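You operate a simulated robot arm through the tools that you are given. There is no shell and no other tool. Be economical: measure what you need, move in short steps, check, and stop when the job is done.

You run a simulated robot arm. Do the job below in one go: nothing can be reset, and whatever is moved stays where it is left.

Task
Push the lower left door of the right cabinet shut. Then shut the bottom door of the left cabinet. Then fetch the pink tray from the trolley and set it on the top of the sideboard. Then close the wooden door of the brown cabinet. Then put three of the gel jars from the far end of the long table on the middle of the long table. Then shut the candles drawer. Do these in the order given. Set down upright: gel jar.

The check looks at the end state, three seconds after you hand in, the way a careful person would. Anything else that was tipped, shoved, dropped, spilled or broken makes it a failure.

Robot
A 7-joint arm with a vacuum gripper on a trunk, on a base that drives. Base frame: it is fixed to the floor where the robot stands at the start and does not move with it; the origin is under the middle of the robot, x ahead of it, y to its left, z up. Lengths are in m, angles in rad, forces in N, time in s.
With the tool pointing down near the work surface it reaches from about 0.16 to 0.84 m from the robot's upright axis, wherever it stands. Its first joint turns from -2.897 to 2.897 rad. Places, roughly: bottom door of the left cabinet [0.6, 2.3, 0.2]; candles drawer [-0.9, -0.9, 0.3]; gel jar [-4.75, 0.25, 0.75]; lower left door of the right cabinet [0.7, 0.1, 0.6]; middle of the long table [-6.3, 0.8, 0.8]; pink tray (20x15x4 cm) [-2.9, -1.2, 0.7]; top of the sideboard [1, 1, 0.8]; wooden door of the brown cabinet [-4.4, -0.7, 0.3]. Payload 1.88 kg.
Tool frame: the origin (TCP) lies in the middle of the cups' lips, and z points out of the cups. The gripper has 1 cup of 0.032 m across, covering 0.032 by 0.032 m (tool x, y); the bellows give 0.014 m. With the vacuum on, a cup seals on a smooth face that it is pressed against (1 to 4 N); it does not hold porous or soft things. The pull reaches 41 N.
Orientation is that of the tool frame in the base frame, as a unit quaternion [w, x, y, z]. With the cups facing straight down, the tool's x points along the base's -x, its y along +y and its z along -z.

Tools
- The arm moves only by the tool move_arm. Its argument "series" is a list of rows, each a list of 7 numbers: the shift along the tool's x, y, z in units of 25 mm (1.0 is 25 mm), then the turn, a rotation vector about the tool's x, y, z in units of 4 degrees (1.0 is 4 degrees), then the vacuum: 1 switches it on, 0 off. In form: [[tx, ty, tz, wx, wy, wz, suction], ...]. A call has 1 to 20 rows; each row shifts and turns the commanded pose from where the row before left it, along the tool's axes as they then stand. A call with a number of a shift or a turn outside -1 to 1 is refused whole. A row lasts 0.2 s, in which the tool goes at most 0.05 m and 0.15 rad; a call with a longer step from one row to the next is refused whole, and so is a gripper value outside its range. A pose out of reach is approached as far as the arm can. The call stops where the force on the tool passes 40 N (or 10 N more than at its start, if that is more) or the arm is blocked; 0.2 s more then pass. The pull builds up within a second once a cup has sealed. Time passes only in rows, and 0.2 s behind the last, so rows that do not move give it time. The reply holds the time, the measured pose of the TCP, the force on the tool along the base axes and the pull of the vacuum, in the units named above and with some noise, with the torque about the TCP (base axes, N m) and any sound that the robot's microphone picked up.
- Cameras (640 x 400 px; columns grow to the right, rows downward): "scene" is now at [-0.0266, 0.1009, 1.4542]; the picture's right is [-0.89, -0.46, 0.00], its down [-0.38, 0.74, -0.55] and it looks along [0.25, -0.49, -0.83] (base axes); focal length 220 px, centre (320, 200). "wrist" rides on the gripper at [0.082, 0.014, -0.216] in the tool frame; the picture's right is [-0.17, 0.99, 0.00], its down [-0.91, -0.15, -0.37] and it looks along [-0.37, -0.06, 0.93] (tool axes); focal length 243 px, centre (320, 200). There is no depth. A picture from a camera that has moved, and an enlarged one, comes with that camera's place and axes in the base frame and with its lens.
- snapshot(camera): a new picture of that camera. It takes no simulated time.
- raise_lower(by): slides the trunk up (or, below 0, down) by that many m; the arm and the scene camera ride with it, the base frame stays. It gives what a move gives, with no picture.
- roll_base(legs): drives the robot by 1 to 6 legs, each [ahead, left, turn to the left] in m, m and rad, along the robot's own axes; the way and the turn of a leg run together, so that a leg with both is an arc; at most 1.5 m and 3.142 rad a leg. The arm and the cameras ride along, it lands a little off, and it stops where it bumps. It gives what a move gives.
- turn_head(pan, tilt): turns the head with the scene camera to pan (to the left, within 2.705 rad either way) and tilt (down, from -0.506 to 1.204), counted from straight ahead of the robot. It gives what a move gives.
- zoom(camera, box): a new picture of the part [left, top, right, bottom] of that camera's present view, enlarged. It takes no simulated time.
- sign_off(): hands the job in; it is judged then, once.

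Go step by step. Nothing tells you exact positions but the pictures and the camera data: compare them with the known pose of the tool, close in by small moves and look again before you grip or let go. The budget is 186 turns and 164 pictures, counting those below and the enlarged ones. Unless the task says otherwise, let go and move clear before handing in.

The tools are called after "Call:" as name(argument=value, ...) on one line, values as JSON. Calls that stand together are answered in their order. move_arm: Moves the arm, as the interface text tells. Its arguments: {"type":"object","properties":{"series":{"type":"array","items":{"type":"array","items":{"type":"number"}}}},"required":["series"]} The other tools are called the same way: raise_lower (by) slides the trunk up or down; roll_base (legs) drives the base; turn_head (pan, tilt) turns the head that bears the scene camera; snapshot (camera) takes a picture; zoom (camera, box) takes an enlarged picture of a part of a camera's view; sign_off () hands the job in.

At the start:

```text
time_s: 0.0
eef_pos: [0.1634, -0.4486, 0.8293]
tool_rot: [0.0, 0.0, 1.0, 0.001]
contact_force: [0.2, 0.5, 0.8]
ft_torque: [0.01, 0.03, 0.01]
pull: 0.0
trunk travel left (down, up): [-0.425, 0.165]
robot x, y, heading: [0.0, -0.0024, -0.004]
head pan, tilt: [-1.096, 0.988]
```

scene: 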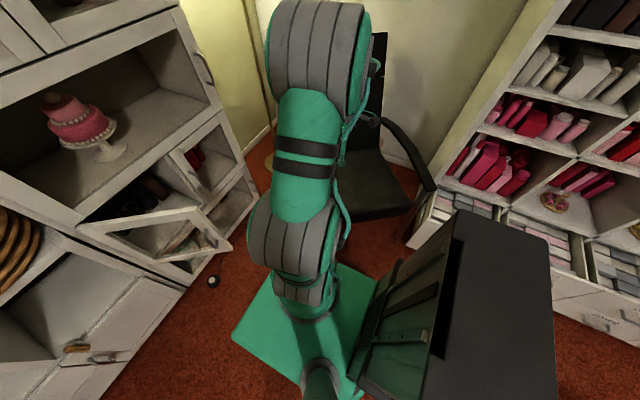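
wrist: 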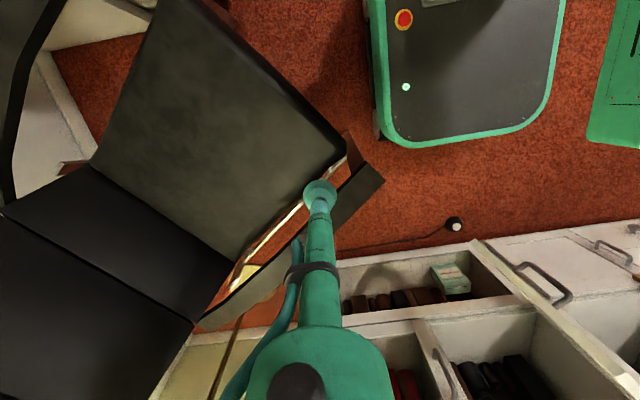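

I see a cabinet ahead with several open doors, and a chair and a bookshelf to the right. I'll look around with the head to find the right cabinet's lower left door.

Call:
turn_head(pan=0.0, tilt=0.6)

Call:
snapshot(camera="scene")

Call:
turn_head(pan=1.2, tilt=0.6)

Call:
snapshot(camera="scene")

Call:
turn_head(pan=2.5, tilt=0.5)

Call:
snapshot(camera="scene")

Call:
turn_head(pan=-2.5, tilt=0.5)

Call:
snapshot(camera="scene")

```text
time_s: 1.3
eef_pos: [0.1647, -0.4483, 0.8298]
tool_rot: [0.0, 0.0, 1.0, 0.0]
contact_force: [0.4, -0.8, 0.1]
ft_torque: [0.01, 0.02, 0.01]
pull: 0.0
trunk travel left (down, up): [-0.425, 0.165]
robot x, y, heading: [0.0004, 0.0012, 0.002]
head pan, tilt: [0.0, 0.6]
```

```text
161 pictures are left
camera scene: at [0.0296, 0.1634, 1.4853], right [0.0, -1.0, 0.0], down [-0.57, 0.0, -0.82], along [0.82, 0.0, -0.57], focal length 220 px, centre (320, 200)
```

scene: 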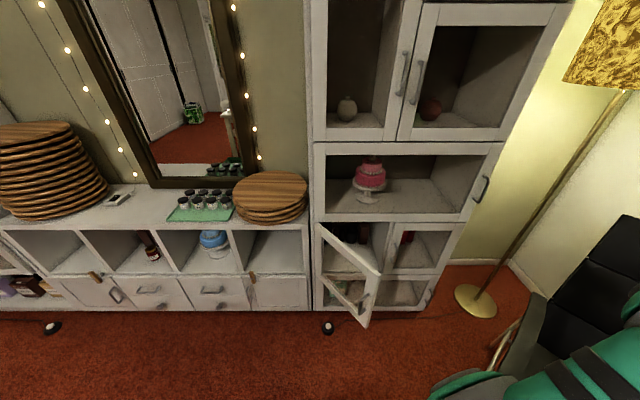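

```text
time_s: 2.7
eef_pos: [0.163, -0.4487, 0.8285]
tool_rot: [0.0, 0.0, 1.0, 0.0]
contact_force: [0.8, 0.0, 0.2]
ft_torque: [-0.02, 0.02, -0.04]
pull: 0.0
trunk travel left (down, up): [-0.425, 0.165]
robot x, y, heading: [-0.004, -0.0024, -0.001]
head pan, tilt: [1.201, 0.6]
```

```text
160 pictures are left
camera scene: at [-0.0268, 0.2459, 1.4853], right [0.93, -0.36, 0.0], down [-0.2, -0.53, -0.83], along [0.3, 0.77, -0.56], focal length 220 px, centre (320, 200)
```

scene: 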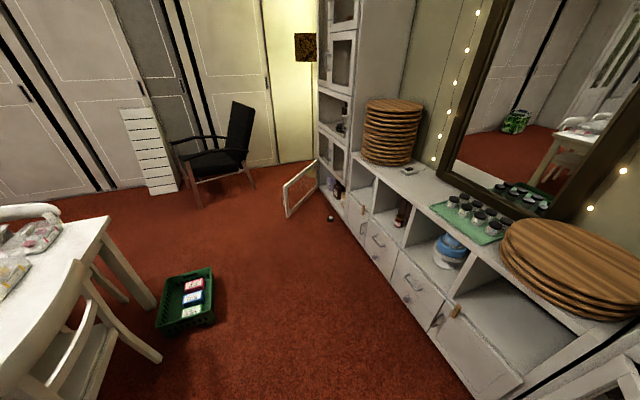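

```text
time_s: 4.2
eef_pos: [0.1631, -0.4497, 0.8305]
tool_rot: [0.0, -0.001, 1.0, 0.0]
contact_force: [-0.8, -0.6, -0.2]
ft_torque: [-0.01, 0.02, 0.02]
pull: 0.1
trunk travel left (down, up): [-0.425, 0.165]
robot x, y, heading: [0.0009, -0.0034, -0.001]
head pan, tilt: [2.499, 0.499]
```

```text
159 pictures are left
camera scene: at [-0.1316, 0.218, 1.4944], right [0.6, 0.8, 0.0], down [0.38, -0.29, -0.88], along [-0.7, 0.53, -0.48], focal length 220 px, centre (320, 200)
```

scene: 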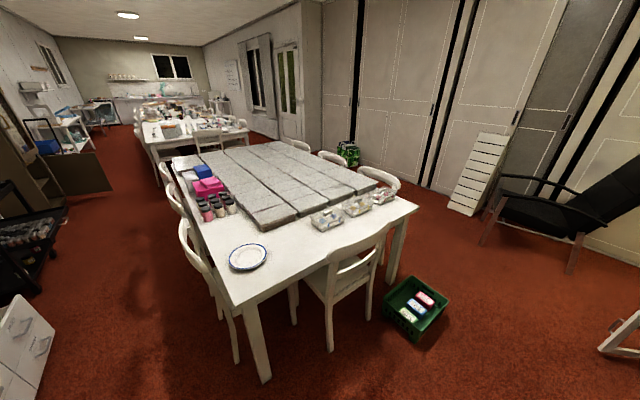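

```text
time_s: 8.1
eef_pos: [0.1636, -0.4492, 0.8298]
tool_rot: [0.001, 0.0, 1.0, 0.0]
contact_force: [-0.3, 0.4, 0.5]
ft_torque: [-0.03, 0.0, -0.02]
pull: 0.2
trunk travel left (down, up): [-0.425, 0.165]
robot x, y, heading: [-0.0003, 0.0009, 0.005]
head pan, tilt: [-2.499, 0.499]
```

```text
158 pictures are left
camera scene: at [-0.1317, 0.109, 1.4944], right [-0.6, 0.8, 0.0], down [0.38, 0.29, -0.88], along [-0.7, -0.53, -0.48], focal length 220 px, centre (320, 200)
```

scene: 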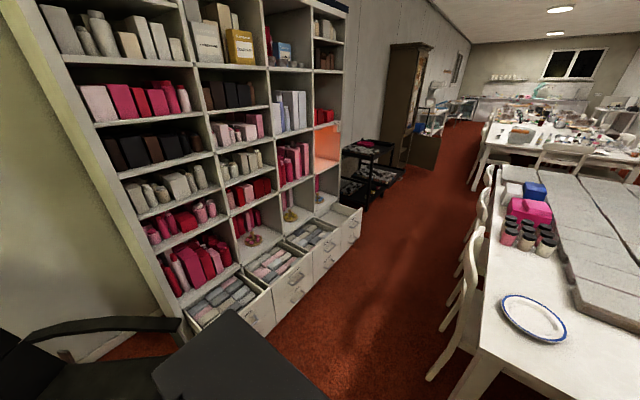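

The right cabinet's lower left door stands open about 45°, hinged at y≈0.19, x≈0.84, with its free edge near (0.57,-0.07). I'll look closer at it.

Call:
turn_head(pan=-0.1, tilt=0.9)

Call:
zoom(camera="scene", box=[220, 80, 460, 230])

```text
time_s: 10.3
eef_pos: [0.1636, -0.4482, 0.8281]
tool_rot: [0.001, 0.0, 1.0, 0.0]
contact_force: [-0.1, -0.6, 0.3]
ft_torque: [-0.01, 0.0, -0.02]
pull: 0.1
trunk travel left (down, up): [-0.425, 0.165]
robot x, y, heading: [0.0047, 0.0036, -0.002]
head pan, tilt: [-0.099, 0.901]
```

```text
2.67 times, centred on (340, 155) of scene
camera zoom: at [0.0163, 0.156, 1.4605], right [-0.1, -0.99, 0.0], down [-0.78, 0.08, -0.62], along [0.62, -0.06, -0.78], focal length 585 px, centre (267, 320)
```

zoom: 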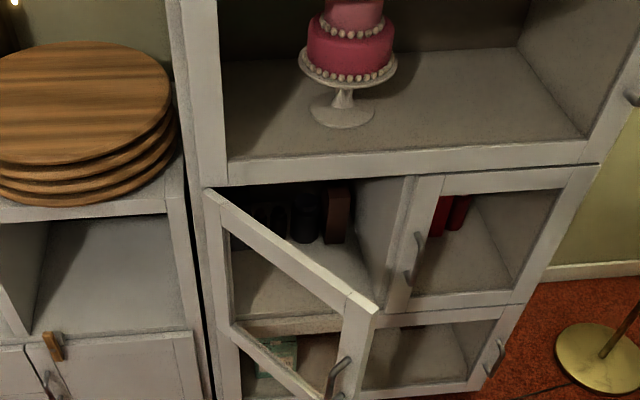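

The door top is at z≈0.785, and the free edge is at about (0.556,-0.053). I'll back up a little, swing the arm to the front and then turn the tool to point forward.

Call:
roll_base(legs=[[-0.2, 0, 0]])

Call:
move_arm(series=[[-0.5, 1, 0, 0, 0, 0, 0], [-0.5, 1, 0, 0, 0, 0, 0], [-0.5, 1, 0, 0, 0, 0, 0], [-0.5, 1, 0, 0, 0, 0, 0], [-0.5, 1, 0, 0, 0, 0, 0], [-0.5, 1, 0, 0, 0, 0, 0], [-0.5, 1, 0, 0, 0, 0, 0], [-0.5, 1, 0, 0, 0, 0, 0], [-0.5, 1, 0, 0, 0, 0, 0], [-0.5, 1, 0, 0, 0, 0, 0], [-0.5, 1, 0, 0, 0, 0, 0], [-0.5, 1, 0, 0, 0, 0, 0], [-0.5, 1, 0, 0, 0, 0, 0], [-0.5, 1, 0, 0, 0, 0, 0], [-0.5, 1, 0, 0, 0, 0, 0], [-0.5, 1, 0, 0, 0, 0, 0], [-0.5, 1, 0, 0, 0, 0, 0], [-0.5, 1, 0, 0, 0, 0, 0]])

Call:
snapshot(camera="scene")

```text
time_s: 11.9
eef_pos: [-0.0352, -0.45, 0.8299]
tool_rot: [0.001, 0.0, 1.0, 0.0]
contact_force: [0.0, 0.6, 0.4]
ft_torque: [0.0, 0.03, -0.02]
pull: 0.1
trunk travel left (down, up): [-0.425, 0.165]
robot x, y, heading: [-0.197, -0.0013, 0.003]
head pan, tilt: [-0.099, 0.901]
```

```text
time_s: 15.7
eef_pos: [0.1869, 0.0007, 0.8323]
tool_rot: [0.0, 0.0, 1.0, 0.0]
contact_force: [0.7, -0.5, 0.6]
ft_torque: [0.0, -0.03, -0.01]
pull: 0.0
trunk travel left (down, up): [-0.425, 0.165]
robot x, y, heading: [-0.1988, -0.0005, -0.0]
head pan, tilt: [-0.099, 0.901]
```

```text
156 pictures are left
camera scene: at [-0.1828, 0.1559, 1.4605], right [-0.1, -1.0, 0.0], down [-0.78, 0.08, -0.62], along [0.62, -0.06, -0.78], focal length 220 px, centre (320, 200)
```

scene: 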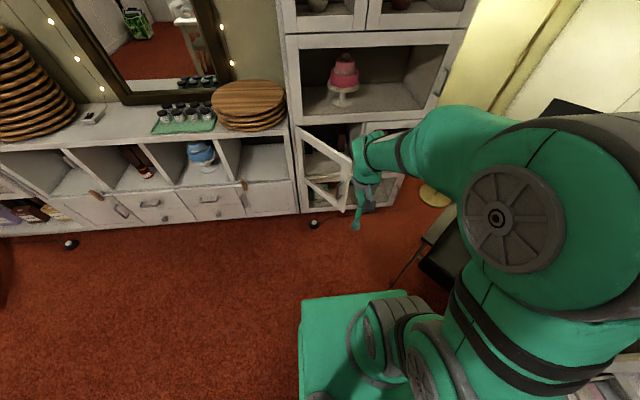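

The arm is now in front of the robot with the tool still pointing down. I'll rotate the tool to face +x while moving it forward.

Call:
move_arm(series=[[-0.5, 0, 0.02, 0, -1, 0, 0], [-0.5, 0, 0.05, 0, -1, 0, 0], [-0.49, 0, 0.09, 0, -1, 0, 0], [-0.49, 0, 0.12, 0, -1, 0, 0], [-0.48, 0, 0.15, 0, -1, 0, 0], [-0.46, 0, 0.19, 0, -1, 0, 0], [-0.45, 0, 0.22, 0, -1, 0, 0], [-0.43, 0, 0.25, 0, -1, 0, 0], [-0.41, 0, 0.28, 0, -1, 0, 0], [-0.39, 0, 0.31, 0, -1, 0, 0], [-0.37, 0, 0.33, 0, -1, 0, 0], [-0.35, 0, 0.36, 0, -1, 0, 0], [-0.32, 0, 0.38, 0, -1, 0, 0], [-0.29, 0, 0.4, 0, -1, 0, 0], [-0.26, 0, 0.42, 0, -1, 0, 0], [-0.23, 0, 0.44, 0, -1, 0, 0], [-0.2, 0, 0.46, 0, -1, 0, 0], [-0.17, 0, 0.47, 0, -1, 0, 0], [-0.14, 0, 0.48, 0, -1, 0, 0], [-0.1, 0, 0.49, 0, -1, 0, 0]])

Call:
move_arm(series=[[0.5, 0, 0, 0, -1, 0, 0], [0.5, 0, 0, 0, -1, 0, 0], [0.5, 0, 0, 0, -0.5, 0, 0], [0.5, 0, 0, 0, 0, 0, 0], [0.5, 0, 0, 0, 0, 0, 0]])

Call:
snapshot(camera="scene")

Call:
snapshot(camera="wrist")

```text
time_s: 18.3
eef_pos: [0.2787, 0.001, 0.7114]
tool_rot: [0.267, 0.002, 0.964, -0.001]
contact_force: [0.3, 0.6, -0.1]
ft_torque: [-0.01, -0.04, -0.01]
pull: 0.0
trunk travel left (down, up): [-0.425, 0.165]
robot x, y, heading: [-0.1984, -0.0007, 0.003]
head pan, tilt: [-0.099, 0.901]
stopped in row 12: the arm was blocked; the commanded pose is now the measured one
```

```text
time_s: 18.8
eef_pos: [0.153, -0.0004, 0.5876]
tool_rot: [0.142, 0.003, 0.99, -0.001]
contact_force: [17.5, 1.1, 2.8]
ft_torque: [-0.15, 3.77, -0.31]
pull: 0.0
trunk travel left (down, up): [-0.425, 0.165]
robot x, y, heading: [-0.1992, 0.0019, 0.002]
head pan, tilt: [-0.099, 0.901]
stopped in row 2: the arm was blocked; the commanded pose is now the measured one
```

```text
155 pictures are left
camera scene: at [-0.1827, 0.156, 1.4622], right [-0.1, -1.0, 0.0], down [-0.78, 0.08, -0.62], along [0.62, -0.06, -0.78], focal length 220 px, centre (320, 200)
```

scene: 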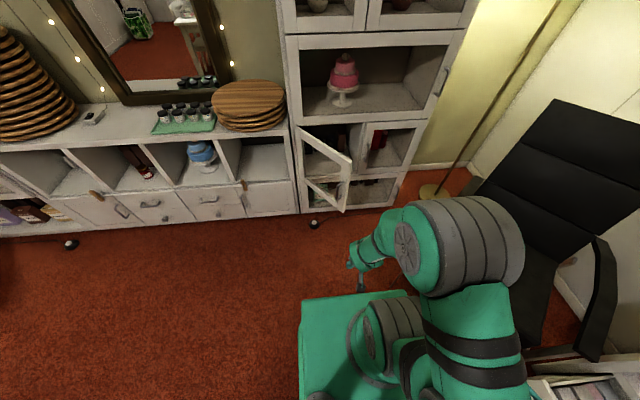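

```text
154 pictures are left
camera wrist: at [0.0144, 0.0142, 0.7716], right [0.16, 0.99, 0.04], down [0.77, -0.16, 0.62], along [0.61, -0.07, -0.79], focal length 243 px, centre (320, 200)
```

wrist: 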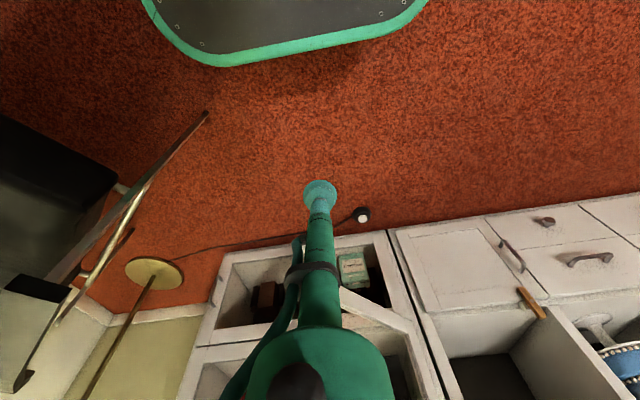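

The arm was blocked because the wrist ran into its limits that close to the body. I'll lift it, reach further out and rotate there.

Call:
move_arm(series=[[-0.28, 0, -0.96, 0, 0, 0, 0], [-0.28, 0, -0.96, 0, 0, 0, 0], [-0.28, 0, -0.96, 0, 0, 0, 0], [-0.28, 0, -0.96, 0, 0, 0, 0], [-0.28, 0, -0.96, 0, 0, 0, 0], [-0.28, 0, -0.96, 0, 0, 0, 0], [-0.28, 0, -0.96, 0, 0, 0, 0], [-0.28, 0, -0.96, 0, 0, 0, 0], [-0.28, 0, -0.96, 0, 0, 0, 0], [-0.28, 0, -0.96, 0, 0, 0, 0]])

Call:
move_arm(series=[[-0.96, 0, 0.28, 0, 0, 0, 0], [-0.96, 0, 0.28, 0, 0, 0, 0], [-0.96, 0, 0.28, 0, 0, 0, 0], [-0.96, 0, 0.28, 0, 0, 0, 0], [-0.96, 0, 0.28, 0, 0, 0, 0], [-0.96, 0, 0.28, 0, 0, 0, 0], [-0.96, 0, 0.28, 0, 0, 0, 0], [-0.96, 0, 0.28, 0, 0, 0, 0], [-0.96, 0, 0.28, 0, 0, 0, 0], [-0.96, 0, 0.28, 0, 0, 0, 0]])

Call:
snapshot(camera="scene")

```text
time_s: 21.0
eef_pos: [0.1493, 0.0004, 0.8344]
tool_rot: [0.138, 0.002, 0.99, -0.003]
contact_force: [0.8, 0.6, 0.3]
ft_torque: [0.01, 0.02, 0.01]
pull: 0.1
trunk travel left (down, up): [-0.425, 0.165]
robot x, y, heading: [-0.2019, -0.0002, 0.002]
head pan, tilt: [-0.099, 0.901]
```

```text
time_s: 23.2
eef_pos: [0.402, -0.0016, 0.8336]
tool_rot: [0.14, 0.002, 0.99, -0.002]
contact_force: [-0.3, -0.6, 0.0]
ft_torque: [-0.01, -0.01, 0.01]
pull: 0.0
trunk travel left (down, up): [-0.425, 0.165]
robot x, y, heading: [-0.2, 0.0018, 0.006]
head pan, tilt: [-0.099, 0.901]
```

```text
153 pictures are left
camera scene: at [-0.1828, 0.1561, 1.4605], right [-0.1, -1.0, 0.0], down [-0.78, 0.08, -0.62], along [0.62, -0.06, -0.78], focal length 220 px, centre (320, 200)
```

scene: 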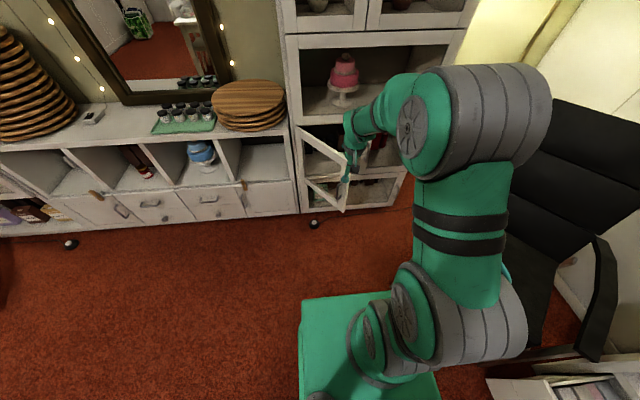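

The tool is now at (0.40, 0, 0.83) and tilted 16°. I'll tilt it forward in place here.

Call:
move_arm(series=[[0, 0, 0, 0, -1, 0, 0], [0, 0, 0, 0, -1, 0, 0], [0, 0, 0, 0, -1, 0, 0], [0, 0, 0, 0, -1, 0, 0], [0, 0, 0, 0, -1, 0, 0], [0, 0, 0, 0, -1, 0, 0], [0, 0, 0, 0, -1, 0, 0], [0, 0, 0, 0, -1, 0, 0], [0, 0, 0, 0, -1, 0, 0], [0, 0, 0, 0, -1, 0, 0], [0, 0, 0, 0, -1, 0, 0]])

Call:
snapshot(camera="scene")

Call:
snapshot(camera="wrist")

```text
time_s: 25.2
eef_pos: [0.3143, -0.0003, 0.6526]
tool_rot: [0.267, 0.002, 0.964, -0.002]
contact_force: [0.0, 0.1, 0.5]
ft_torque: [0.01, -0.07, -0.02]
pull: 0.0
out of reach, approached as far as the arm can: row 10
trunk travel left (down, up): [-0.425, 0.165]
robot x, y, heading: [-0.1985, -0.0003, 0.002]
head pan, tilt: [-0.099, 0.901]
stopped in row 10: the arm was blocked; the commanded pose is now the measured one
```

```text
152 pictures are left
camera scene: at [-0.1827, 0.156, 1.4617], right [-0.1, -1.0, 0.0], down [-0.78, 0.08, -0.62], along [0.62, -0.06, -0.78], focal length 220 px, centre (320, 200)
```

scene: 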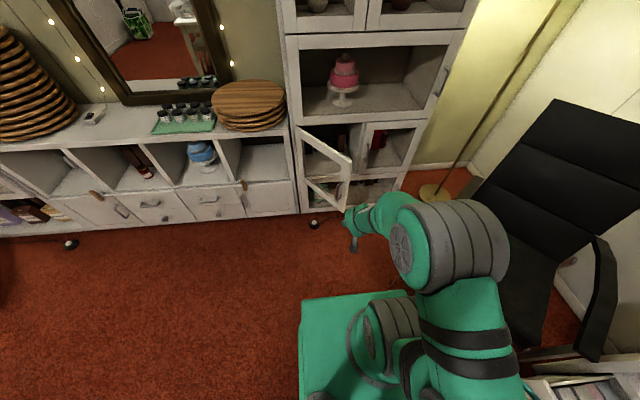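

```text
151 pictures are left
camera wrist: at [0.1339, 0.0137, 0.7956], right [0.14, 0.99, 0.08], down [0.59, -0.15, 0.79], along [0.79, -0.07, -0.61], focal length 243 px, centre (320, 200)
```

wrist: 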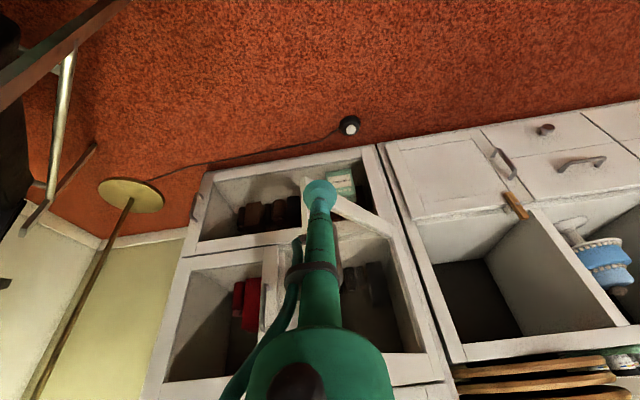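

Blocked at 31° again. If I lower the trunk, the forearm will lie flatter and the wrist can tilt further, so I'll lift the tool first and then lower the trunk.

Call:
move_arm(series=[[-0.51, 0, -0.86, 0, 0, 0, 0], [-0.51, 0, -0.86, 0, 0, 0, 0], [-0.51, 0, -0.86, 0, 0, 0, 0], [-0.51, 0, -0.86, 0, 0, 0, 0], [-0.51, 0, -0.86, 0, 0, 0, 0], [-0.51, 0, -0.86, 0, 0, 0, 0], [-0.51, 0, -0.86, 0, 0, 0, 0], [-0.51, 0, -0.86, 0, 0, 0, 0], [-0.51, 0, -0.86, 0, 0, 0, 0], [-0.51, 0, -0.86, 0, 0, 0, 0]])

Call:
raise_lower(by=-0.3)

Call:
move_arm(series=[[-0.51, 0, -0.86, 0, 0, 0, 0], [-0.51, 0, -0.86, 0, 0, 0, 0], [-0.51, 0, -0.86, 0, 0, 0, 0], [-0.51, 0, -0.86, 0, 0, 0, 0], [-0.51, 0, -0.86, 0, 0, 0, 0], [-0.51, 0, -0.86, 0, 0, 0, 0], [-0.51, 0, -0.86, 0, 0, 0, 0], [-0.51, 0, -0.86, 0, 0, 0, 0], [0, 0, 0, 0, -1, 0, 0], [0, 0, 0, 0, -1, 0, 0], [0, 0, 0, 0, -1, 0, 0], [0, 0, 0, 0, -1, 0, 0], [0, 0, 0, 0, -1, 0, 0], [0, 0, 0, 0, -1, 0, 0], [0, 0, 0, 0, -1, 0, 0], [0, 0, 0, 0, -1, 0, 0], [0, 0, 0, 0, -1, 0, 0], [0, 0, 0, 0, -1, 0, 0]])

Call:
snapshot(camera="scene")

```text
time_s: 27.4
eef_pos: [0.315, 0.0013, 0.9013]
tool_rot: [0.267, 0.001, 0.964, -0.002]
contact_force: [-0.1, 0.3, -0.3]
ft_torque: [-0.03, 0.0, 0.05]
pull: 0.1
trunk travel left (down, up): [-0.425, 0.165]
robot x, y, heading: [-0.199, 0.0005, -0.002]
head pan, tilt: [-0.099, 0.901]
```

```text
time_s: 30.4
eef_pos: [0.314, 0.0013, 0.5996]
tool_rot: [0.266, 0.002, 0.964, -0.002]
contact_force: [-0.5, 0.3, 0.0]
ft_torque: [0.03, -0.01, -0.03]
pull: 0.1
trunk travel left (down, up): [-0.125, 0.465]
robot x, y, heading: [-0.2019, -0.0038, 0.001]
head pan, tilt: [-0.099, 0.901]
```

```text
time_s: 33.5
eef_pos: [0.3304, -0.0013, 0.7143]
tool_rot: [0.387, 0.002, 0.922, -0.004]
contact_force: [-0.9, 0.0, -0.1]
ft_torque: [0.03, 0.02, -0.01]
pull: 0.1
trunk travel left (down, up): [-0.125, 0.465]
robot x, y, heading: [-0.1964, 0.0009, -0.003]
head pan, tilt: [-0.099, 0.901]
stopped in row 15: the arm was blocked; the commanded pose is now the measured one
```

```text
150 pictures are left
camera scene: at [-0.174, 0.1556, 1.1601], right [-0.1, -1.0, 0.0], down [-0.78, 0.08, -0.61], along [0.61, -0.06, -0.79], focal length 220 px, centre (320, 200)
```

scene: 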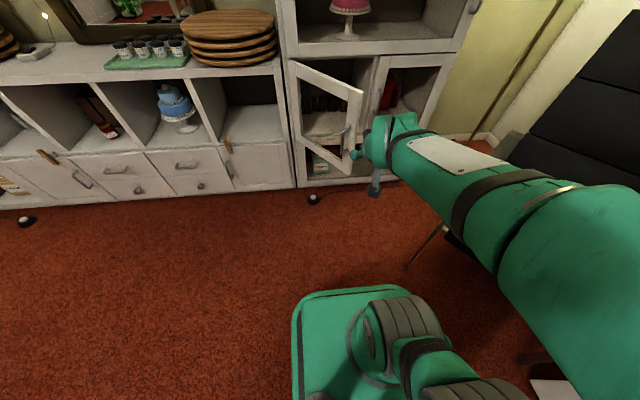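

The tool is tilted 45° now, which is enough to push with the cup while the hand stays back. I'll move it to just in front of the door's top corner.

Call:
move_arm(series=[[-0.84, -0.14, 0.53, 0, 0, 0, 0], [-0.84, -0.14, 0.53, 0, 0, 0, 0], [-0.84, -0.14, 0.53, 0, 0, 0, 0], [-0.84, -0.14, 0.53, 0, 0, 0, 0], [-0.84, -0.14, 0.53, 0, 0, 0, 0], [-0.84, -0.14, 0.53, 0, 0, 0, 0], [-0.84, -0.14, 0.53, 0, 0, 0, 0]])

Call:
zoom(camera="scene", box=[260, 40, 500, 190])

Call:
snapshot(camera="wrist")

```text
time_s: 35.1
eef_pos: [0.4934, -0.0255, 0.7611]
tool_rot: [0.39, 0.001, 0.921, -0.003]
contact_force: [-0.4, 0.0, -0.9]
ft_torque: [-0.02, 0.01, -0.03]
pull: 0.0
trunk travel left (down, up): [-0.125, 0.465]
robot x, y, heading: [-0.1975, 0.0002, -0.004]
head pan, tilt: [-0.099, 0.901]
```

```text
2.67 times, centred on (380, 115) of scene
camera zoom: at [-0.1826, 0.1561, 1.1605], right [-0.1, -1.0, 0.0], down [-0.78, 0.08, -0.62], along [0.62, -0.06, -0.78], focal length 585 px, centre (160, 427)
```

zoom: 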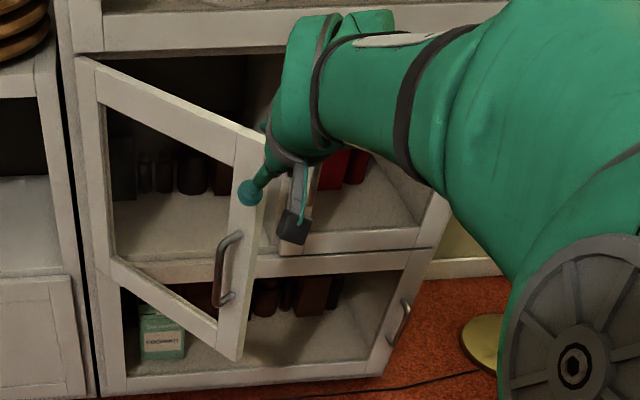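

```text
148 pictures are left
camera wrist: at [0.2812, -0.0102, 0.8524], right [0.12, 0.99, 0.11], down [0.37, -0.15, 0.92], along [0.92, -0.07, -0.38], focal length 243 px, centre (320, 200)
```

wrist: 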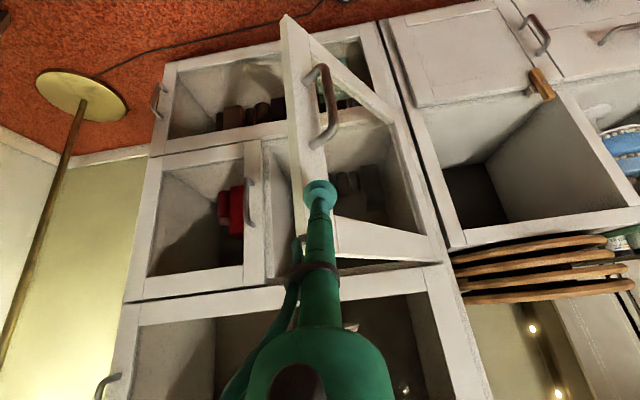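

The cup is in front of the upper part of the free stile and clear of the handle. I'll push along the door's arc.

Call:
move_arm(series=[[-0.56, 0, 0.57, 0, 0, 0, 0], [-0.56, 0, 0.57, 0, 0, 0, 0], [-0.56, 0, 0.57, 0, 0, 0, 0], [-0.56, 0, 0.57, 0, 0, 0, 0], [-0.56, 0, 0.57, 0, 0, 0, 0], [-0.57, -0.8, 0.58, 0, 0, 0, 0], [-0.57, -0.8, 0.58, 0, 0, 0, 0], [-0.66, -0.66, 0.67, 0, 0, 0, 0], [-0.66, -0.66, 0.67, 0, 0, 0, 0], [-0.73, -0.48, 0.74, 0, 0, 0, 0], [-0.73, -0.48, 0.74, 0, 0, 0, 0]])

Call:
snapshot(camera="wrist")

```text
time_s: 37.5
eef_pos: [0.7318, -0.122, 0.7617]
tool_rot: [0.391, 0.0, 0.92, -0.002]
contact_force: [4.4, 11.7, 1.8]
ft_torque: [-0.1, 0.04, 0.12]
pull: 0.0
trunk travel left (down, up): [-0.125, 0.465]
robot x, y, heading: [-0.1962, -0.0009, -0.004]
head pan, tilt: [-0.099, 0.901]
```

```text
147 pictures are left
camera wrist: at [0.5193, -0.1079, 0.8534], right [0.12, 0.99, 0.11], down [0.36, -0.15, 0.92], along [0.92, -0.07, -0.38], focal length 243 px, centre (320, 200)
```

wrist: 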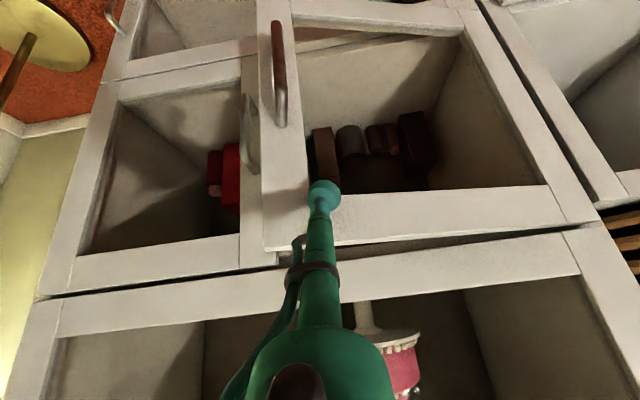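

The sideways force and the picture suggest the cup slid into the opening beside the stile. I'll back off and shift right, onto the stile.

Call:
move_arm(series=[[0, 0.3, 0, 0, 0, 0, 0], [0.56, 0, -0.57, 0, 0, 0, 0], [0.56, 0, -0.57, 0, 0, 0, 0], [0.56, 0, -0.57, 0, 0, 0, 0], [0.56, 0, -0.57, 0, 0, 0, 0], [0, -0.7, 0, 0, 0, 0, 0], [0, -0.7, 0, 0, 0, 0, 0], [0, -0.4, 0, 0, 0, 0, 0]])

Call:
snapshot(camera="wrist")

Call:
zoom(camera="scene", box=[260, 40, 500, 190])

```text
time_s: 39.3
eef_pos: [0.6525, -0.1574, 0.7612]
tool_rot: [0.391, 0.002, 0.92, -0.004]
contact_force: [-0.4, -0.3, -0.4]
ft_torque: [0.04, -0.01, 0.0]
pull: 0.1
trunk travel left (down, up): [-0.125, 0.465]
robot x, y, heading: [-0.1976, 0.0002, -0.003]
head pan, tilt: [-0.099, 0.901]
```

```text
146 pictures are left
camera wrist: at [0.4406, -0.1425, 0.8524], right [0.12, 0.99, 0.11], down [0.36, -0.15, 0.92], along [0.92, -0.07, -0.38], focal length 243 px, centre (320, 200)
```

wrist: 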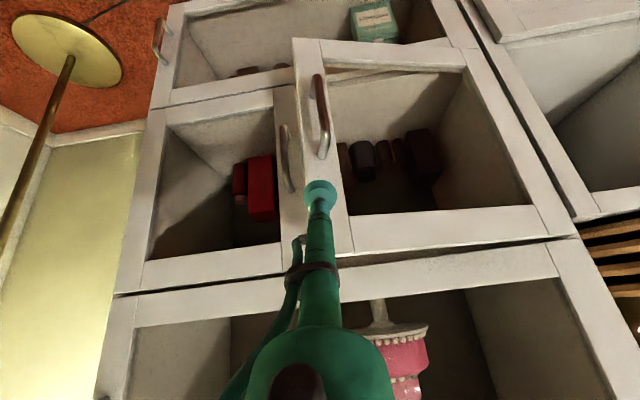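

```text
2.67 times, centred on (380, 115) of scene
camera zoom: at [-0.1824, 0.1561, 1.1605], right [-0.1, -1.0, 0.0], down [-0.78, 0.08, -0.62], along [0.62, -0.06, -0.78], focal length 585 px, centre (160, 427)
```

zoom: 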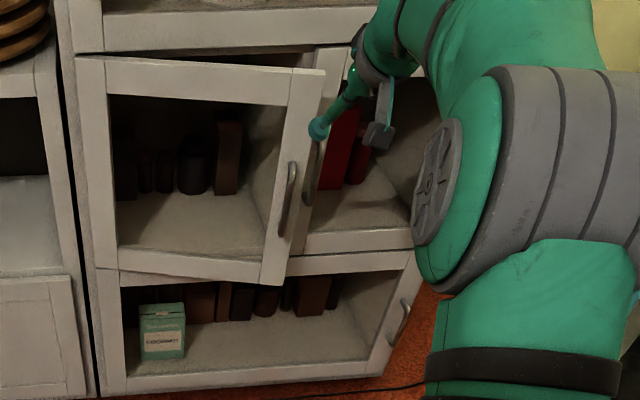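

The wrist view shows the cup over the middle of the stile. I'll push straight forward.

Call:
move_arm(series=[[-0.56, -0.05, 0.57, 0, 0, 0, 0], [-0.56, -0.05, 0.57, 0, 0, 0, 0], [-0.56, -0.05, 0.57, 0, 0, 0, 0], [-0.56, -0.05, 0.57, 0, 0, 0, 0], [-0.56, -0.05, 0.57, 0, 0, 0, 0], [-0.56, -0.05, 0.57, 0, 0, 0, 0], [-0.35, 0, 0.36, 0, 0, 0, 0], [-0.35, 0, 0.36, 0, 0, 0, 0], [-0.35, 0, 0.36, 0, 0, 0, 0], [-0.35, 0, 0.36, 0, 0, 0, 0], [-0.35, 0, 0.36, 0, 0, 0, 0]])

Call:
snapshot(camera="wrist")

Call:
zoom(camera="scene", box=[260, 40, 500, 190])

```text
time_s: 41.7
eef_pos: [0.7941, -0.1662, 0.7566]
tool_rot: [0.391, 0.002, 0.92, -0.005]
contact_force: [0.3, -0.2, 0.3]
ft_torque: [0.01, -0.01, -0.01]
pull: 0.0
out of reach, approached as far as the arm can: row 8, 9, 10, 11
trunk travel left (down, up): [-0.125, 0.465]
robot x, y, heading: [-0.1968, -0.0005, -0.002]
head pan, tilt: [-0.099, 0.901]
```

```text
144 pictures are left
camera wrist: at [0.5813, -0.1501, 0.8475], right [0.12, 0.99, 0.11], down [0.36, -0.15, 0.92], along [0.92, -0.07, -0.38], focal length 243 px, centre (320, 200)
```

wrist: 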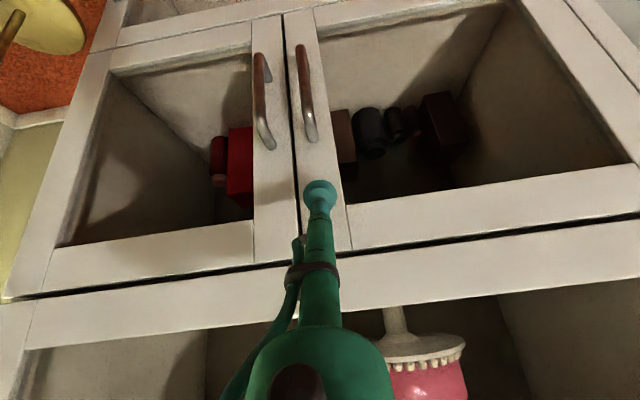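

```text
2.67 times, centred on (380, 115) of scene
camera zoom: at [-0.1824, 0.156, 1.1605], right [-0.1, -1.0, 0.0], down [-0.78, 0.08, -0.62], along [0.62, -0.06, -0.78], focal length 585 px, centre (160, 427)
```

zoom: 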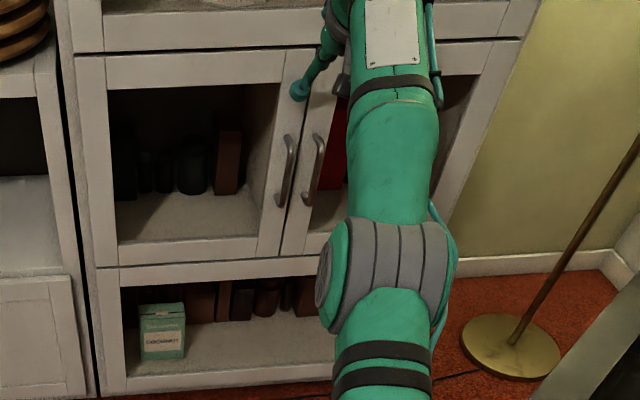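

The door looks nearly shut and the arm is at full reach. I'll drive the base forward a little to press it home.

Call:
roll_base(legs=[[0.025, 0, 0]])

Call:
roll_base(legs=[[0.015, 0, 0]])

Call:
snapshot(camera="wrist")

```text
time_s: 42.5
eef_pos: [0.8182, -0.1655, 0.7576]
tool_rot: [0.391, 0.001, 0.92, -0.004]
contact_force: [-6.5, 0.4, -1.4]
ft_torque: [-0.04, -0.09, 0.02]
pull: 0.2
trunk travel left (down, up): [-0.125, 0.465]
robot x, y, heading: [-0.1753, 0.0006, 0.0]
head pan, tilt: [-0.099, 0.901]
```

```text
time_s: 43.3
eef_pos: [0.8217, -0.1643, 0.7545]
tool_rot: [0.386, 0.004, 0.922, 0.0]
contact_force: [-15.6, 1.4, 2.3]
ft_torque: [-0.13, -0.29, 0.0]
pull: 0.1
trunk travel left (down, up): [-0.125, 0.465]
robot x, y, heading: [-0.1656, -0.0018, 0.0]
head pan, tilt: [-0.099, 0.901]
stopped in leg 1: the force on the tool passed its limit at 70 N (the readings are from after the stop); the commanded pose is now the measured one
```

```text
142 pictures are left
camera wrist: at [0.611, -0.1501, 0.8478], right [0.12, 0.98, 0.12], down [0.37, -0.16, 0.91], along [0.92, -0.07, -0.39], focal length 243 px, centre (320, 200)
```

wrist: 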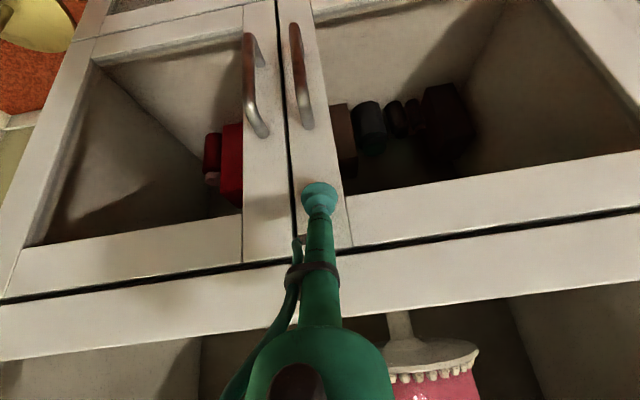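

The door is shut: the push ended against a firm stop. I'll retract the arm and drive left toward the left cabinet.

Call:
move_arm(series=[[0.7, 0, -0.71, 0, 0, 0, 0], [0.7, 0, -0.71, 0, 0, 0, 0], [0.7, 0, -0.71, 0, 0, 0, 0], [0.7, 0, -0.71, 0, 0, 0, 0], [0.7, 0, -0.71, 0, 0, 0, 0], [0.7, 0, -0.71, 0, 0, 0, 0], [0.7, 0, -0.71, 0, 0, 0, 0], [0.7, 0, -0.71, 0, 0, 0, 0], [0.7, 0.3, -0.71, 0, 0, 0, 0], [0.7, 0.5, -0.71, 0, 0, 0, 0], [0.7, 0.7, -0.71, 0, 0, 0, 0], [0.7, 0.7, -0.71, 0, 0, 0, 0], [0.7, 0.7, -0.71, 0, 0, 0, 0], [0.7, 0.7, -0.71, 0, 0, 0, 0], [0.7, 0.7, -0.71, 0, 0, 0, 0], [0.7, 0.7, -0.71, 0, 0, 0, 0], [0.7, 0.7, -0.71, 0, 0, 0, 0]])

Call:
snapshot(camera="scene")

Call:
turn_head(pan=1.4, tilt=0.7)

Call:
snapshot(camera="scene")

```text
time_s: 43.6
eef_pos: [0.8205, -0.1683, 0.7367]
tool_rot: [0.382, 0.005, 0.924, 0.0]
contact_force: [-34.9, 3.4, -1.9]
ft_torque: [-0.18, -0.94, -0.01]
pull: 0.2
trunk travel left (down, up): [-0.125, 0.465]
robot x, y, heading: [-0.1684, -0.0032, -0.001]
head pan, tilt: [-0.099, 0.901]
stopped in row 1: the force on the tool passed its limit at 55 N (the readings are from after the stop); the commanded pose is now the measured one
```

```text
141 pictures are left
camera scene: at [-0.1529, 0.1564, 1.1604], right [-0.1, -0.99, 0.0], down [-0.78, 0.08, -0.62], along [0.62, -0.06, -0.78], focal length 220 px, centre (320, 200)
```

scene: 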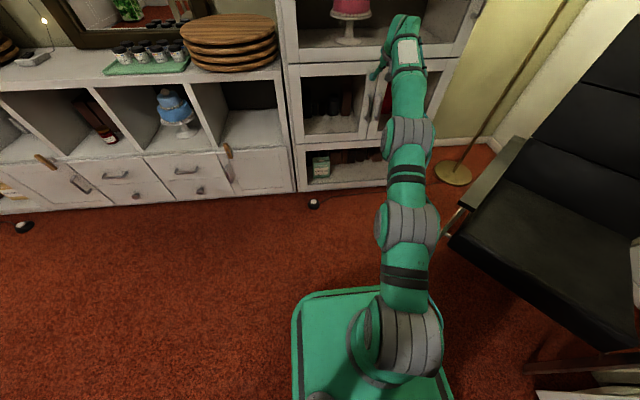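

```text
time_s: 45.2
eef_pos: [0.8229, -0.1677, 0.7378]
tool_rot: [0.382, 0.005, 0.924, 0.002]
contact_force: [-58.8, -0.1, -9.8]
ft_torque: [-0.02, -1.55, 0.02]
pull: 0.0
trunk travel left (down, up): [-0.125, 0.465]
robot x, y, heading: [-0.1677, 0.0007, -0.001]
head pan, tilt: [1.4, 0.7]
```

```text
140 pictures are left
camera scene: at [-0.2135, 0.2472, 1.1766], right [0.99, -0.17, 0.0], down [-0.11, -0.63, -0.77], along [0.13, 0.75, -0.64], focal length 220 px, centre (320, 200)
```

scene: 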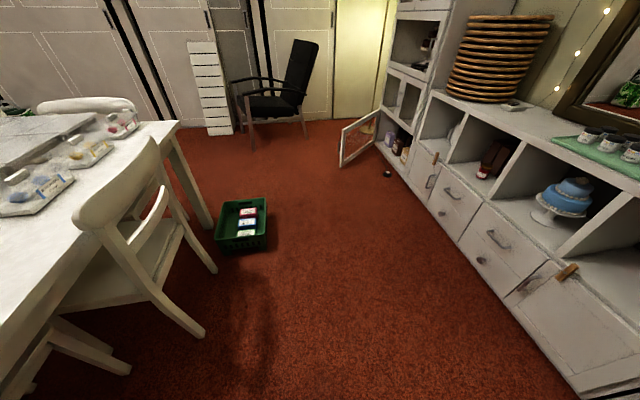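

The arm is stretched straight and still pressing the door with about 59 N, so I'll back off with the base.

Call:
roll_base(legs=[[-0.12, 0, 0]])

Call:
move_arm(series=[[0.7, 0, -0.71, 0, 0, 0, 0], [0.7, 0, -0.71, 0, 0, 0, 0], [0.7, 0, -0.71, 0, 0, 0, 0], [0.7, 0, -0.71, 0, 0, 0, 0], [0.7, 0, -0.71, 0, 0, 0, 0], [0.7, 0, -0.71, 0, 0, 0, 0], [0.7, 0, -0.71, 0, 0, 0, 0], [0.7, 0.7, -0.71, 0, 0, 0, 0], [0.7, 0.7, -0.71, 0, 0, 0, 0], [0.7, 0.7, -0.71, 0, 0, 0, 0], [0.7, 0.7, -0.71, 0, 0, 0, 0], [0.7, 0.7, -0.71, 0, 0, 0, 0]])

Call:
turn_head(pan=-0.1, tilt=0.9)

Call:
snapshot(camera="scene")

```text
time_s: 46.5
eef_pos: [0.7041, -0.1663, 0.7376]
tool_rot: [0.383, 0.003, 0.924, 0.001]
contact_force: [0.1, 0.1, 0.5]
ft_torque: [-0.03, -0.01, -0.01]
pull: 0.1
trunk travel left (down, up): [-0.125, 0.465]
robot x, y, heading: [-0.2883, -0.0011, -0.001]
head pan, tilt: [1.4, 0.7]
```

```text
time_s: 49.0
eef_pos: [0.4045, -0.0758, 0.7384]
tool_rot: [0.383, 0.004, 0.924, 0.001]
contact_force: [-0.3, 0.4, 0.4]
ft_torque: [0.0, -0.02, 0.05]
pull: 0.1
trunk travel left (down, up): [-0.125, 0.465]
robot x, y, heading: [-0.2896, 0.0003, 0.0]
head pan, tilt: [1.4, 0.7]
```

```text
time_s: 50.6
eef_pos: [0.4045, -0.0767, 0.74]
tool_rot: [0.384, 0.003, 0.923, 0.001]
contact_force: [0.4, -0.5, 0.2]
ft_torque: [0.02, -0.02, 0.03]
pull: 0.1
trunk travel left (down, up): [-0.125, 0.465]
robot x, y, heading: [-0.2889, 0.0004, 0.001]
head pan, tilt: [-0.099, 0.901]
```

```text
139 pictures are left
camera scene: at [-0.272, 0.1562, 1.1605], right [-0.1, -1.0, 0.0], down [-0.78, 0.08, -0.62], along [0.62, -0.06, -0.78], focal length 220 px, centre (320, 200)
```

scene: 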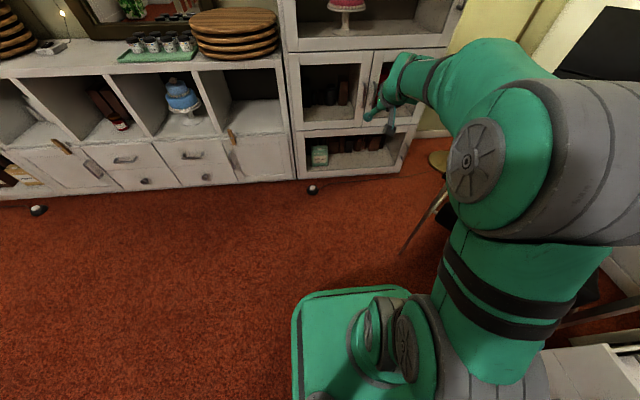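

The first door is closed flush. Next is the left cabinet, so I'll drive ahead, turn left and move up along the sideboard.

Call:
roll_base(legs=[[0.3, 0, 0], [0, 0, 1.571], [0.7, 0, 0]])

Call:
turn_head(pan=-0.2, tilt=0.6)

Call:
snapshot(camera="scene")

```text
time_s: 59.9
eef_pos: [0.0883, 1.3952, 0.7405]
tool_rot: [0.272, -0.647, 0.659, 0.27]
contact_force: [-0.2, -0.3, 0.5]
ft_torque: [-0.03, 0.02, 0.0]
pull: 0.1
trunk travel left (down, up): [-0.125, 0.465]
robot x, y, heading: [0.0044, 0.704, 1.561]
head pan, tilt: [-0.099, 0.901]
```

```text
time_s: 60.7
eef_pos: [0.0869, 1.3972, 0.7406]
tool_rot: [0.272, -0.647, 0.659, 0.27]
contact_force: [0.0, -0.6, 0.0]
ft_torque: [0.03, 0.0, -0.04]
pull: 0.1
trunk travel left (down, up): [-0.125, 0.465]
robot x, y, heading: [0.0023, 0.7013, 1.564]
head pan, tilt: [-0.201, 0.6]
```

```text
138 pictures are left
camera scene: at [-0.1406, 0.7311, 1.1852], right [0.98, -0.21, 0.0], down [-0.12, -0.55, -0.82], along [0.17, 0.81, -0.57], focal length 220 px, centre (320, 200)
```

scene: 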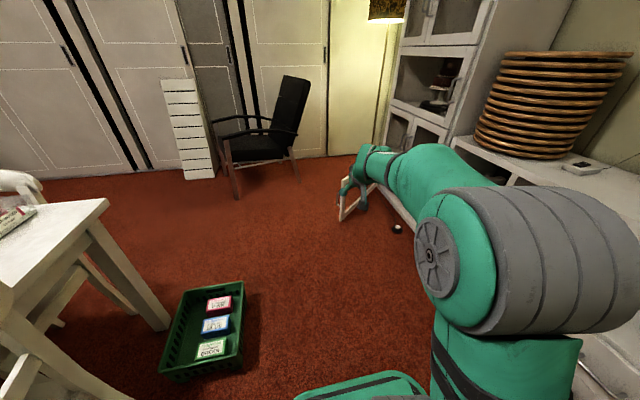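

The door's free corner is near (0.31, 2.05). I'll zoom to see the hinge.

Call:
zoom(camera="scene", box=[310, 80, 470, 240])

Call:
snapshot(camera="wrist")

```text
2.50 times, centred on (390, 160) of scene
camera zoom: at [-0.1406, 0.7311, 1.1852], right [0.98, -0.21, 0.0], down [-0.12, -0.55, -0.82], along [0.17, 0.81, -0.57], focal length 549 px, centre (145, 300)
```

zoom: 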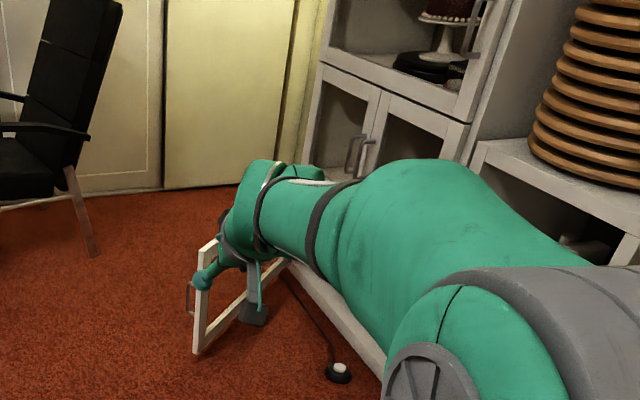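

```text
136 pictures are left
camera wrist: at [0.0713, 1.1857, 0.8338], right [-0.98, 0.13, 0.12], down [0.16, 0.38, 0.91], along [0.07, 0.92, -0.39], focal length 243 px, centre (320, 200)
```

wrist: 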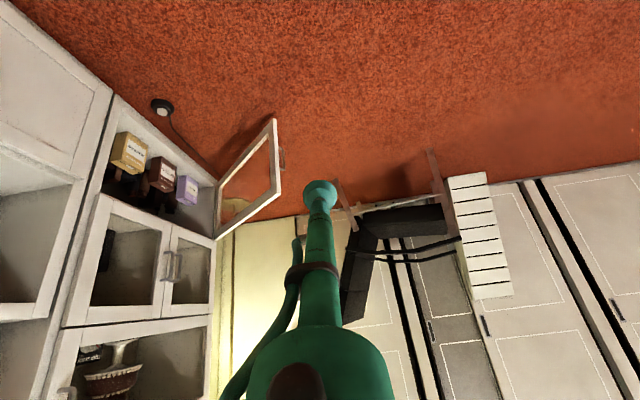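

The bottom door is about 0.74 m wide, hinged near (0.84, 2.53), with its free edge near (0.29, 2.03) and its height from 0.06 to 0.41. I'll stand in front of it facing +x and push along the arc with the base.

Call:
roll_base(legs=[[0.9, 0, 0], [0, 0, -1.571], [0, 0.45, 0], [-0.4, 0, 0]])

Call:
turn_head(pan=0.1, tilt=0.8)

Call:
snapshot(camera="scene")

Call:
snapshot(camera="wrist")

```text
time_s: 73.8
eef_pos: [0.3237, 1.9823, 0.7403]
tool_rot: [0.383, 0.019, 0.924, -0.006]
contact_force: [0.4, 0.1, -0.1]
ft_torque: [0.02, 0.01, -0.03]
pull: 0.0
trunk travel left (down, up): [-0.125, 0.465]
robot x, y, heading: [-0.3635, 2.0826, -0.032]
head pan, tilt: [-0.201, 0.6]
```

```text
time_s: 74.5
eef_pos: [0.3257, 1.9821, 0.7406]
tool_rot: [0.384, 0.018, 0.923, -0.006]
contact_force: [-0.5, -0.2, -0.1]
ft_torque: [-0.03, 0.04, -0.04]
pull: 0.0
trunk travel left (down, up): [-0.125, 0.465]
robot x, y, heading: [-0.3625, 2.0799, -0.031]
head pan, tilt: [0.099, 0.799]
```

```text
135 pictures are left
camera scene: at [-0.3384, 2.2523, 1.1685], right [0.07, -1.0, 0.0], down [-0.71, -0.05, -0.7], along [0.7, 0.05, -0.72], focal length 220 px, centre (320, 200)
```

scene: 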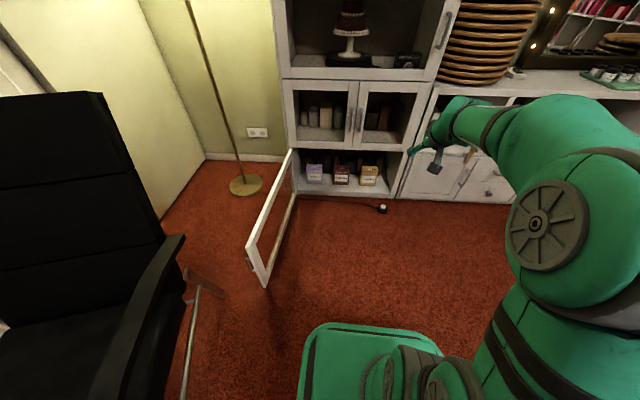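

```text
134 pictures are left
camera wrist: at [0.1154, 2.0037, 0.8337], right [0.16, 0.98, 0.12], down [0.37, -0.17, 0.91], along [0.91, -0.1, -0.39], focal length 243 px, centre (320, 200)
```

wrist: 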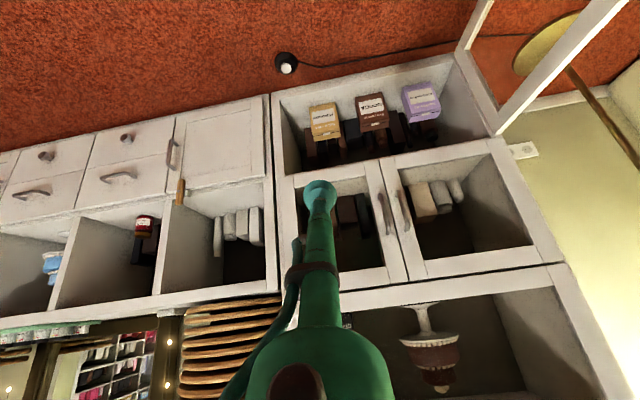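

Driving sideways swung the door further open. It now points toward me at about 90°, with its free edge near (0.11, 2.56). I'll set the tool upright, reach over the door from above and pull it back from its outer side.

Call:
move_arm(series=[[0, 0, 0, 0, 1, 0, 0], [0, 0, 0, 0, 1, 0, 0], [0, 0, 0, 0, 1, 0, 0], [0, 0, 0, 0, 1, 0, 0], [0, 0, 0, 0, 1, 0, 0], [0, 0, 0, 0, 1, 0, 0], [0, 0, 0, 0, 1, 0, 0], [0, 0, 0, 0, 1, 0, 0], [0, 0, 0, 0, 1, 0, 0], [0, 0, 0, 0, 1, 0, 0], [0, 0, 0, 0, 1, 0, 0], [0, 0, 0, 0, 0.2, 0, 0]])

Call:
turn_head(pan=0.6, tilt=0.9)

Call:
snapshot(camera="scene")

```text
time_s: 77.2
eef_pos: [0.3239, 1.9818, 0.74]
tool_rot: [0.003, 0.02, 1.0, 0.002]
contact_force: [-0.2, 0.2, -0.5]
ft_torque: [0.01, -0.02, 0.0]
pull: 0.0
trunk travel left (down, up): [-0.125, 0.465]
robot x, y, heading: [-0.3622, 2.0824, -0.034]
head pan, tilt: [0.099, 0.799]
```

```text
time_s: 78.1
eef_pos: [0.3246, 1.9823, 0.7407]
tool_rot: [0.002, 0.019, 1.0, 0.001]
contact_force: [-0.1, 0.1, 0.4]
ft_torque: [-0.02, 0.02, 0.02]
pull: 0.0
trunk travel left (down, up): [-0.125, 0.465]
robot x, y, heading: [-0.366, 2.0818, -0.038]
head pan, tilt: [0.6, 0.901]
```

```text
133 pictures are left
camera scene: at [-0.3552, 2.2875, 1.1605], right [0.54, -0.84, 0.0], down [-0.66, -0.42, -0.62], along [0.52, 0.33, -0.78], focal length 220 px, centre (320, 200)
```

scene: 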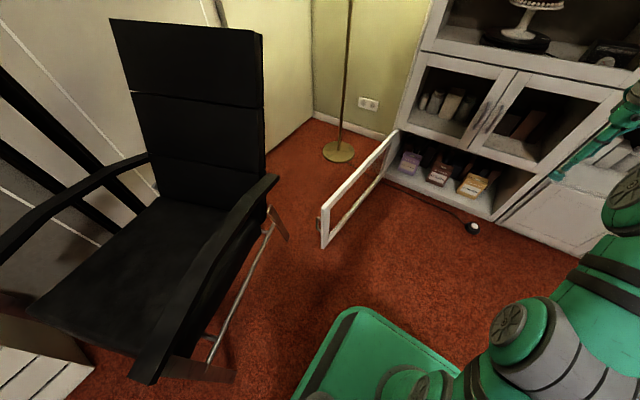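

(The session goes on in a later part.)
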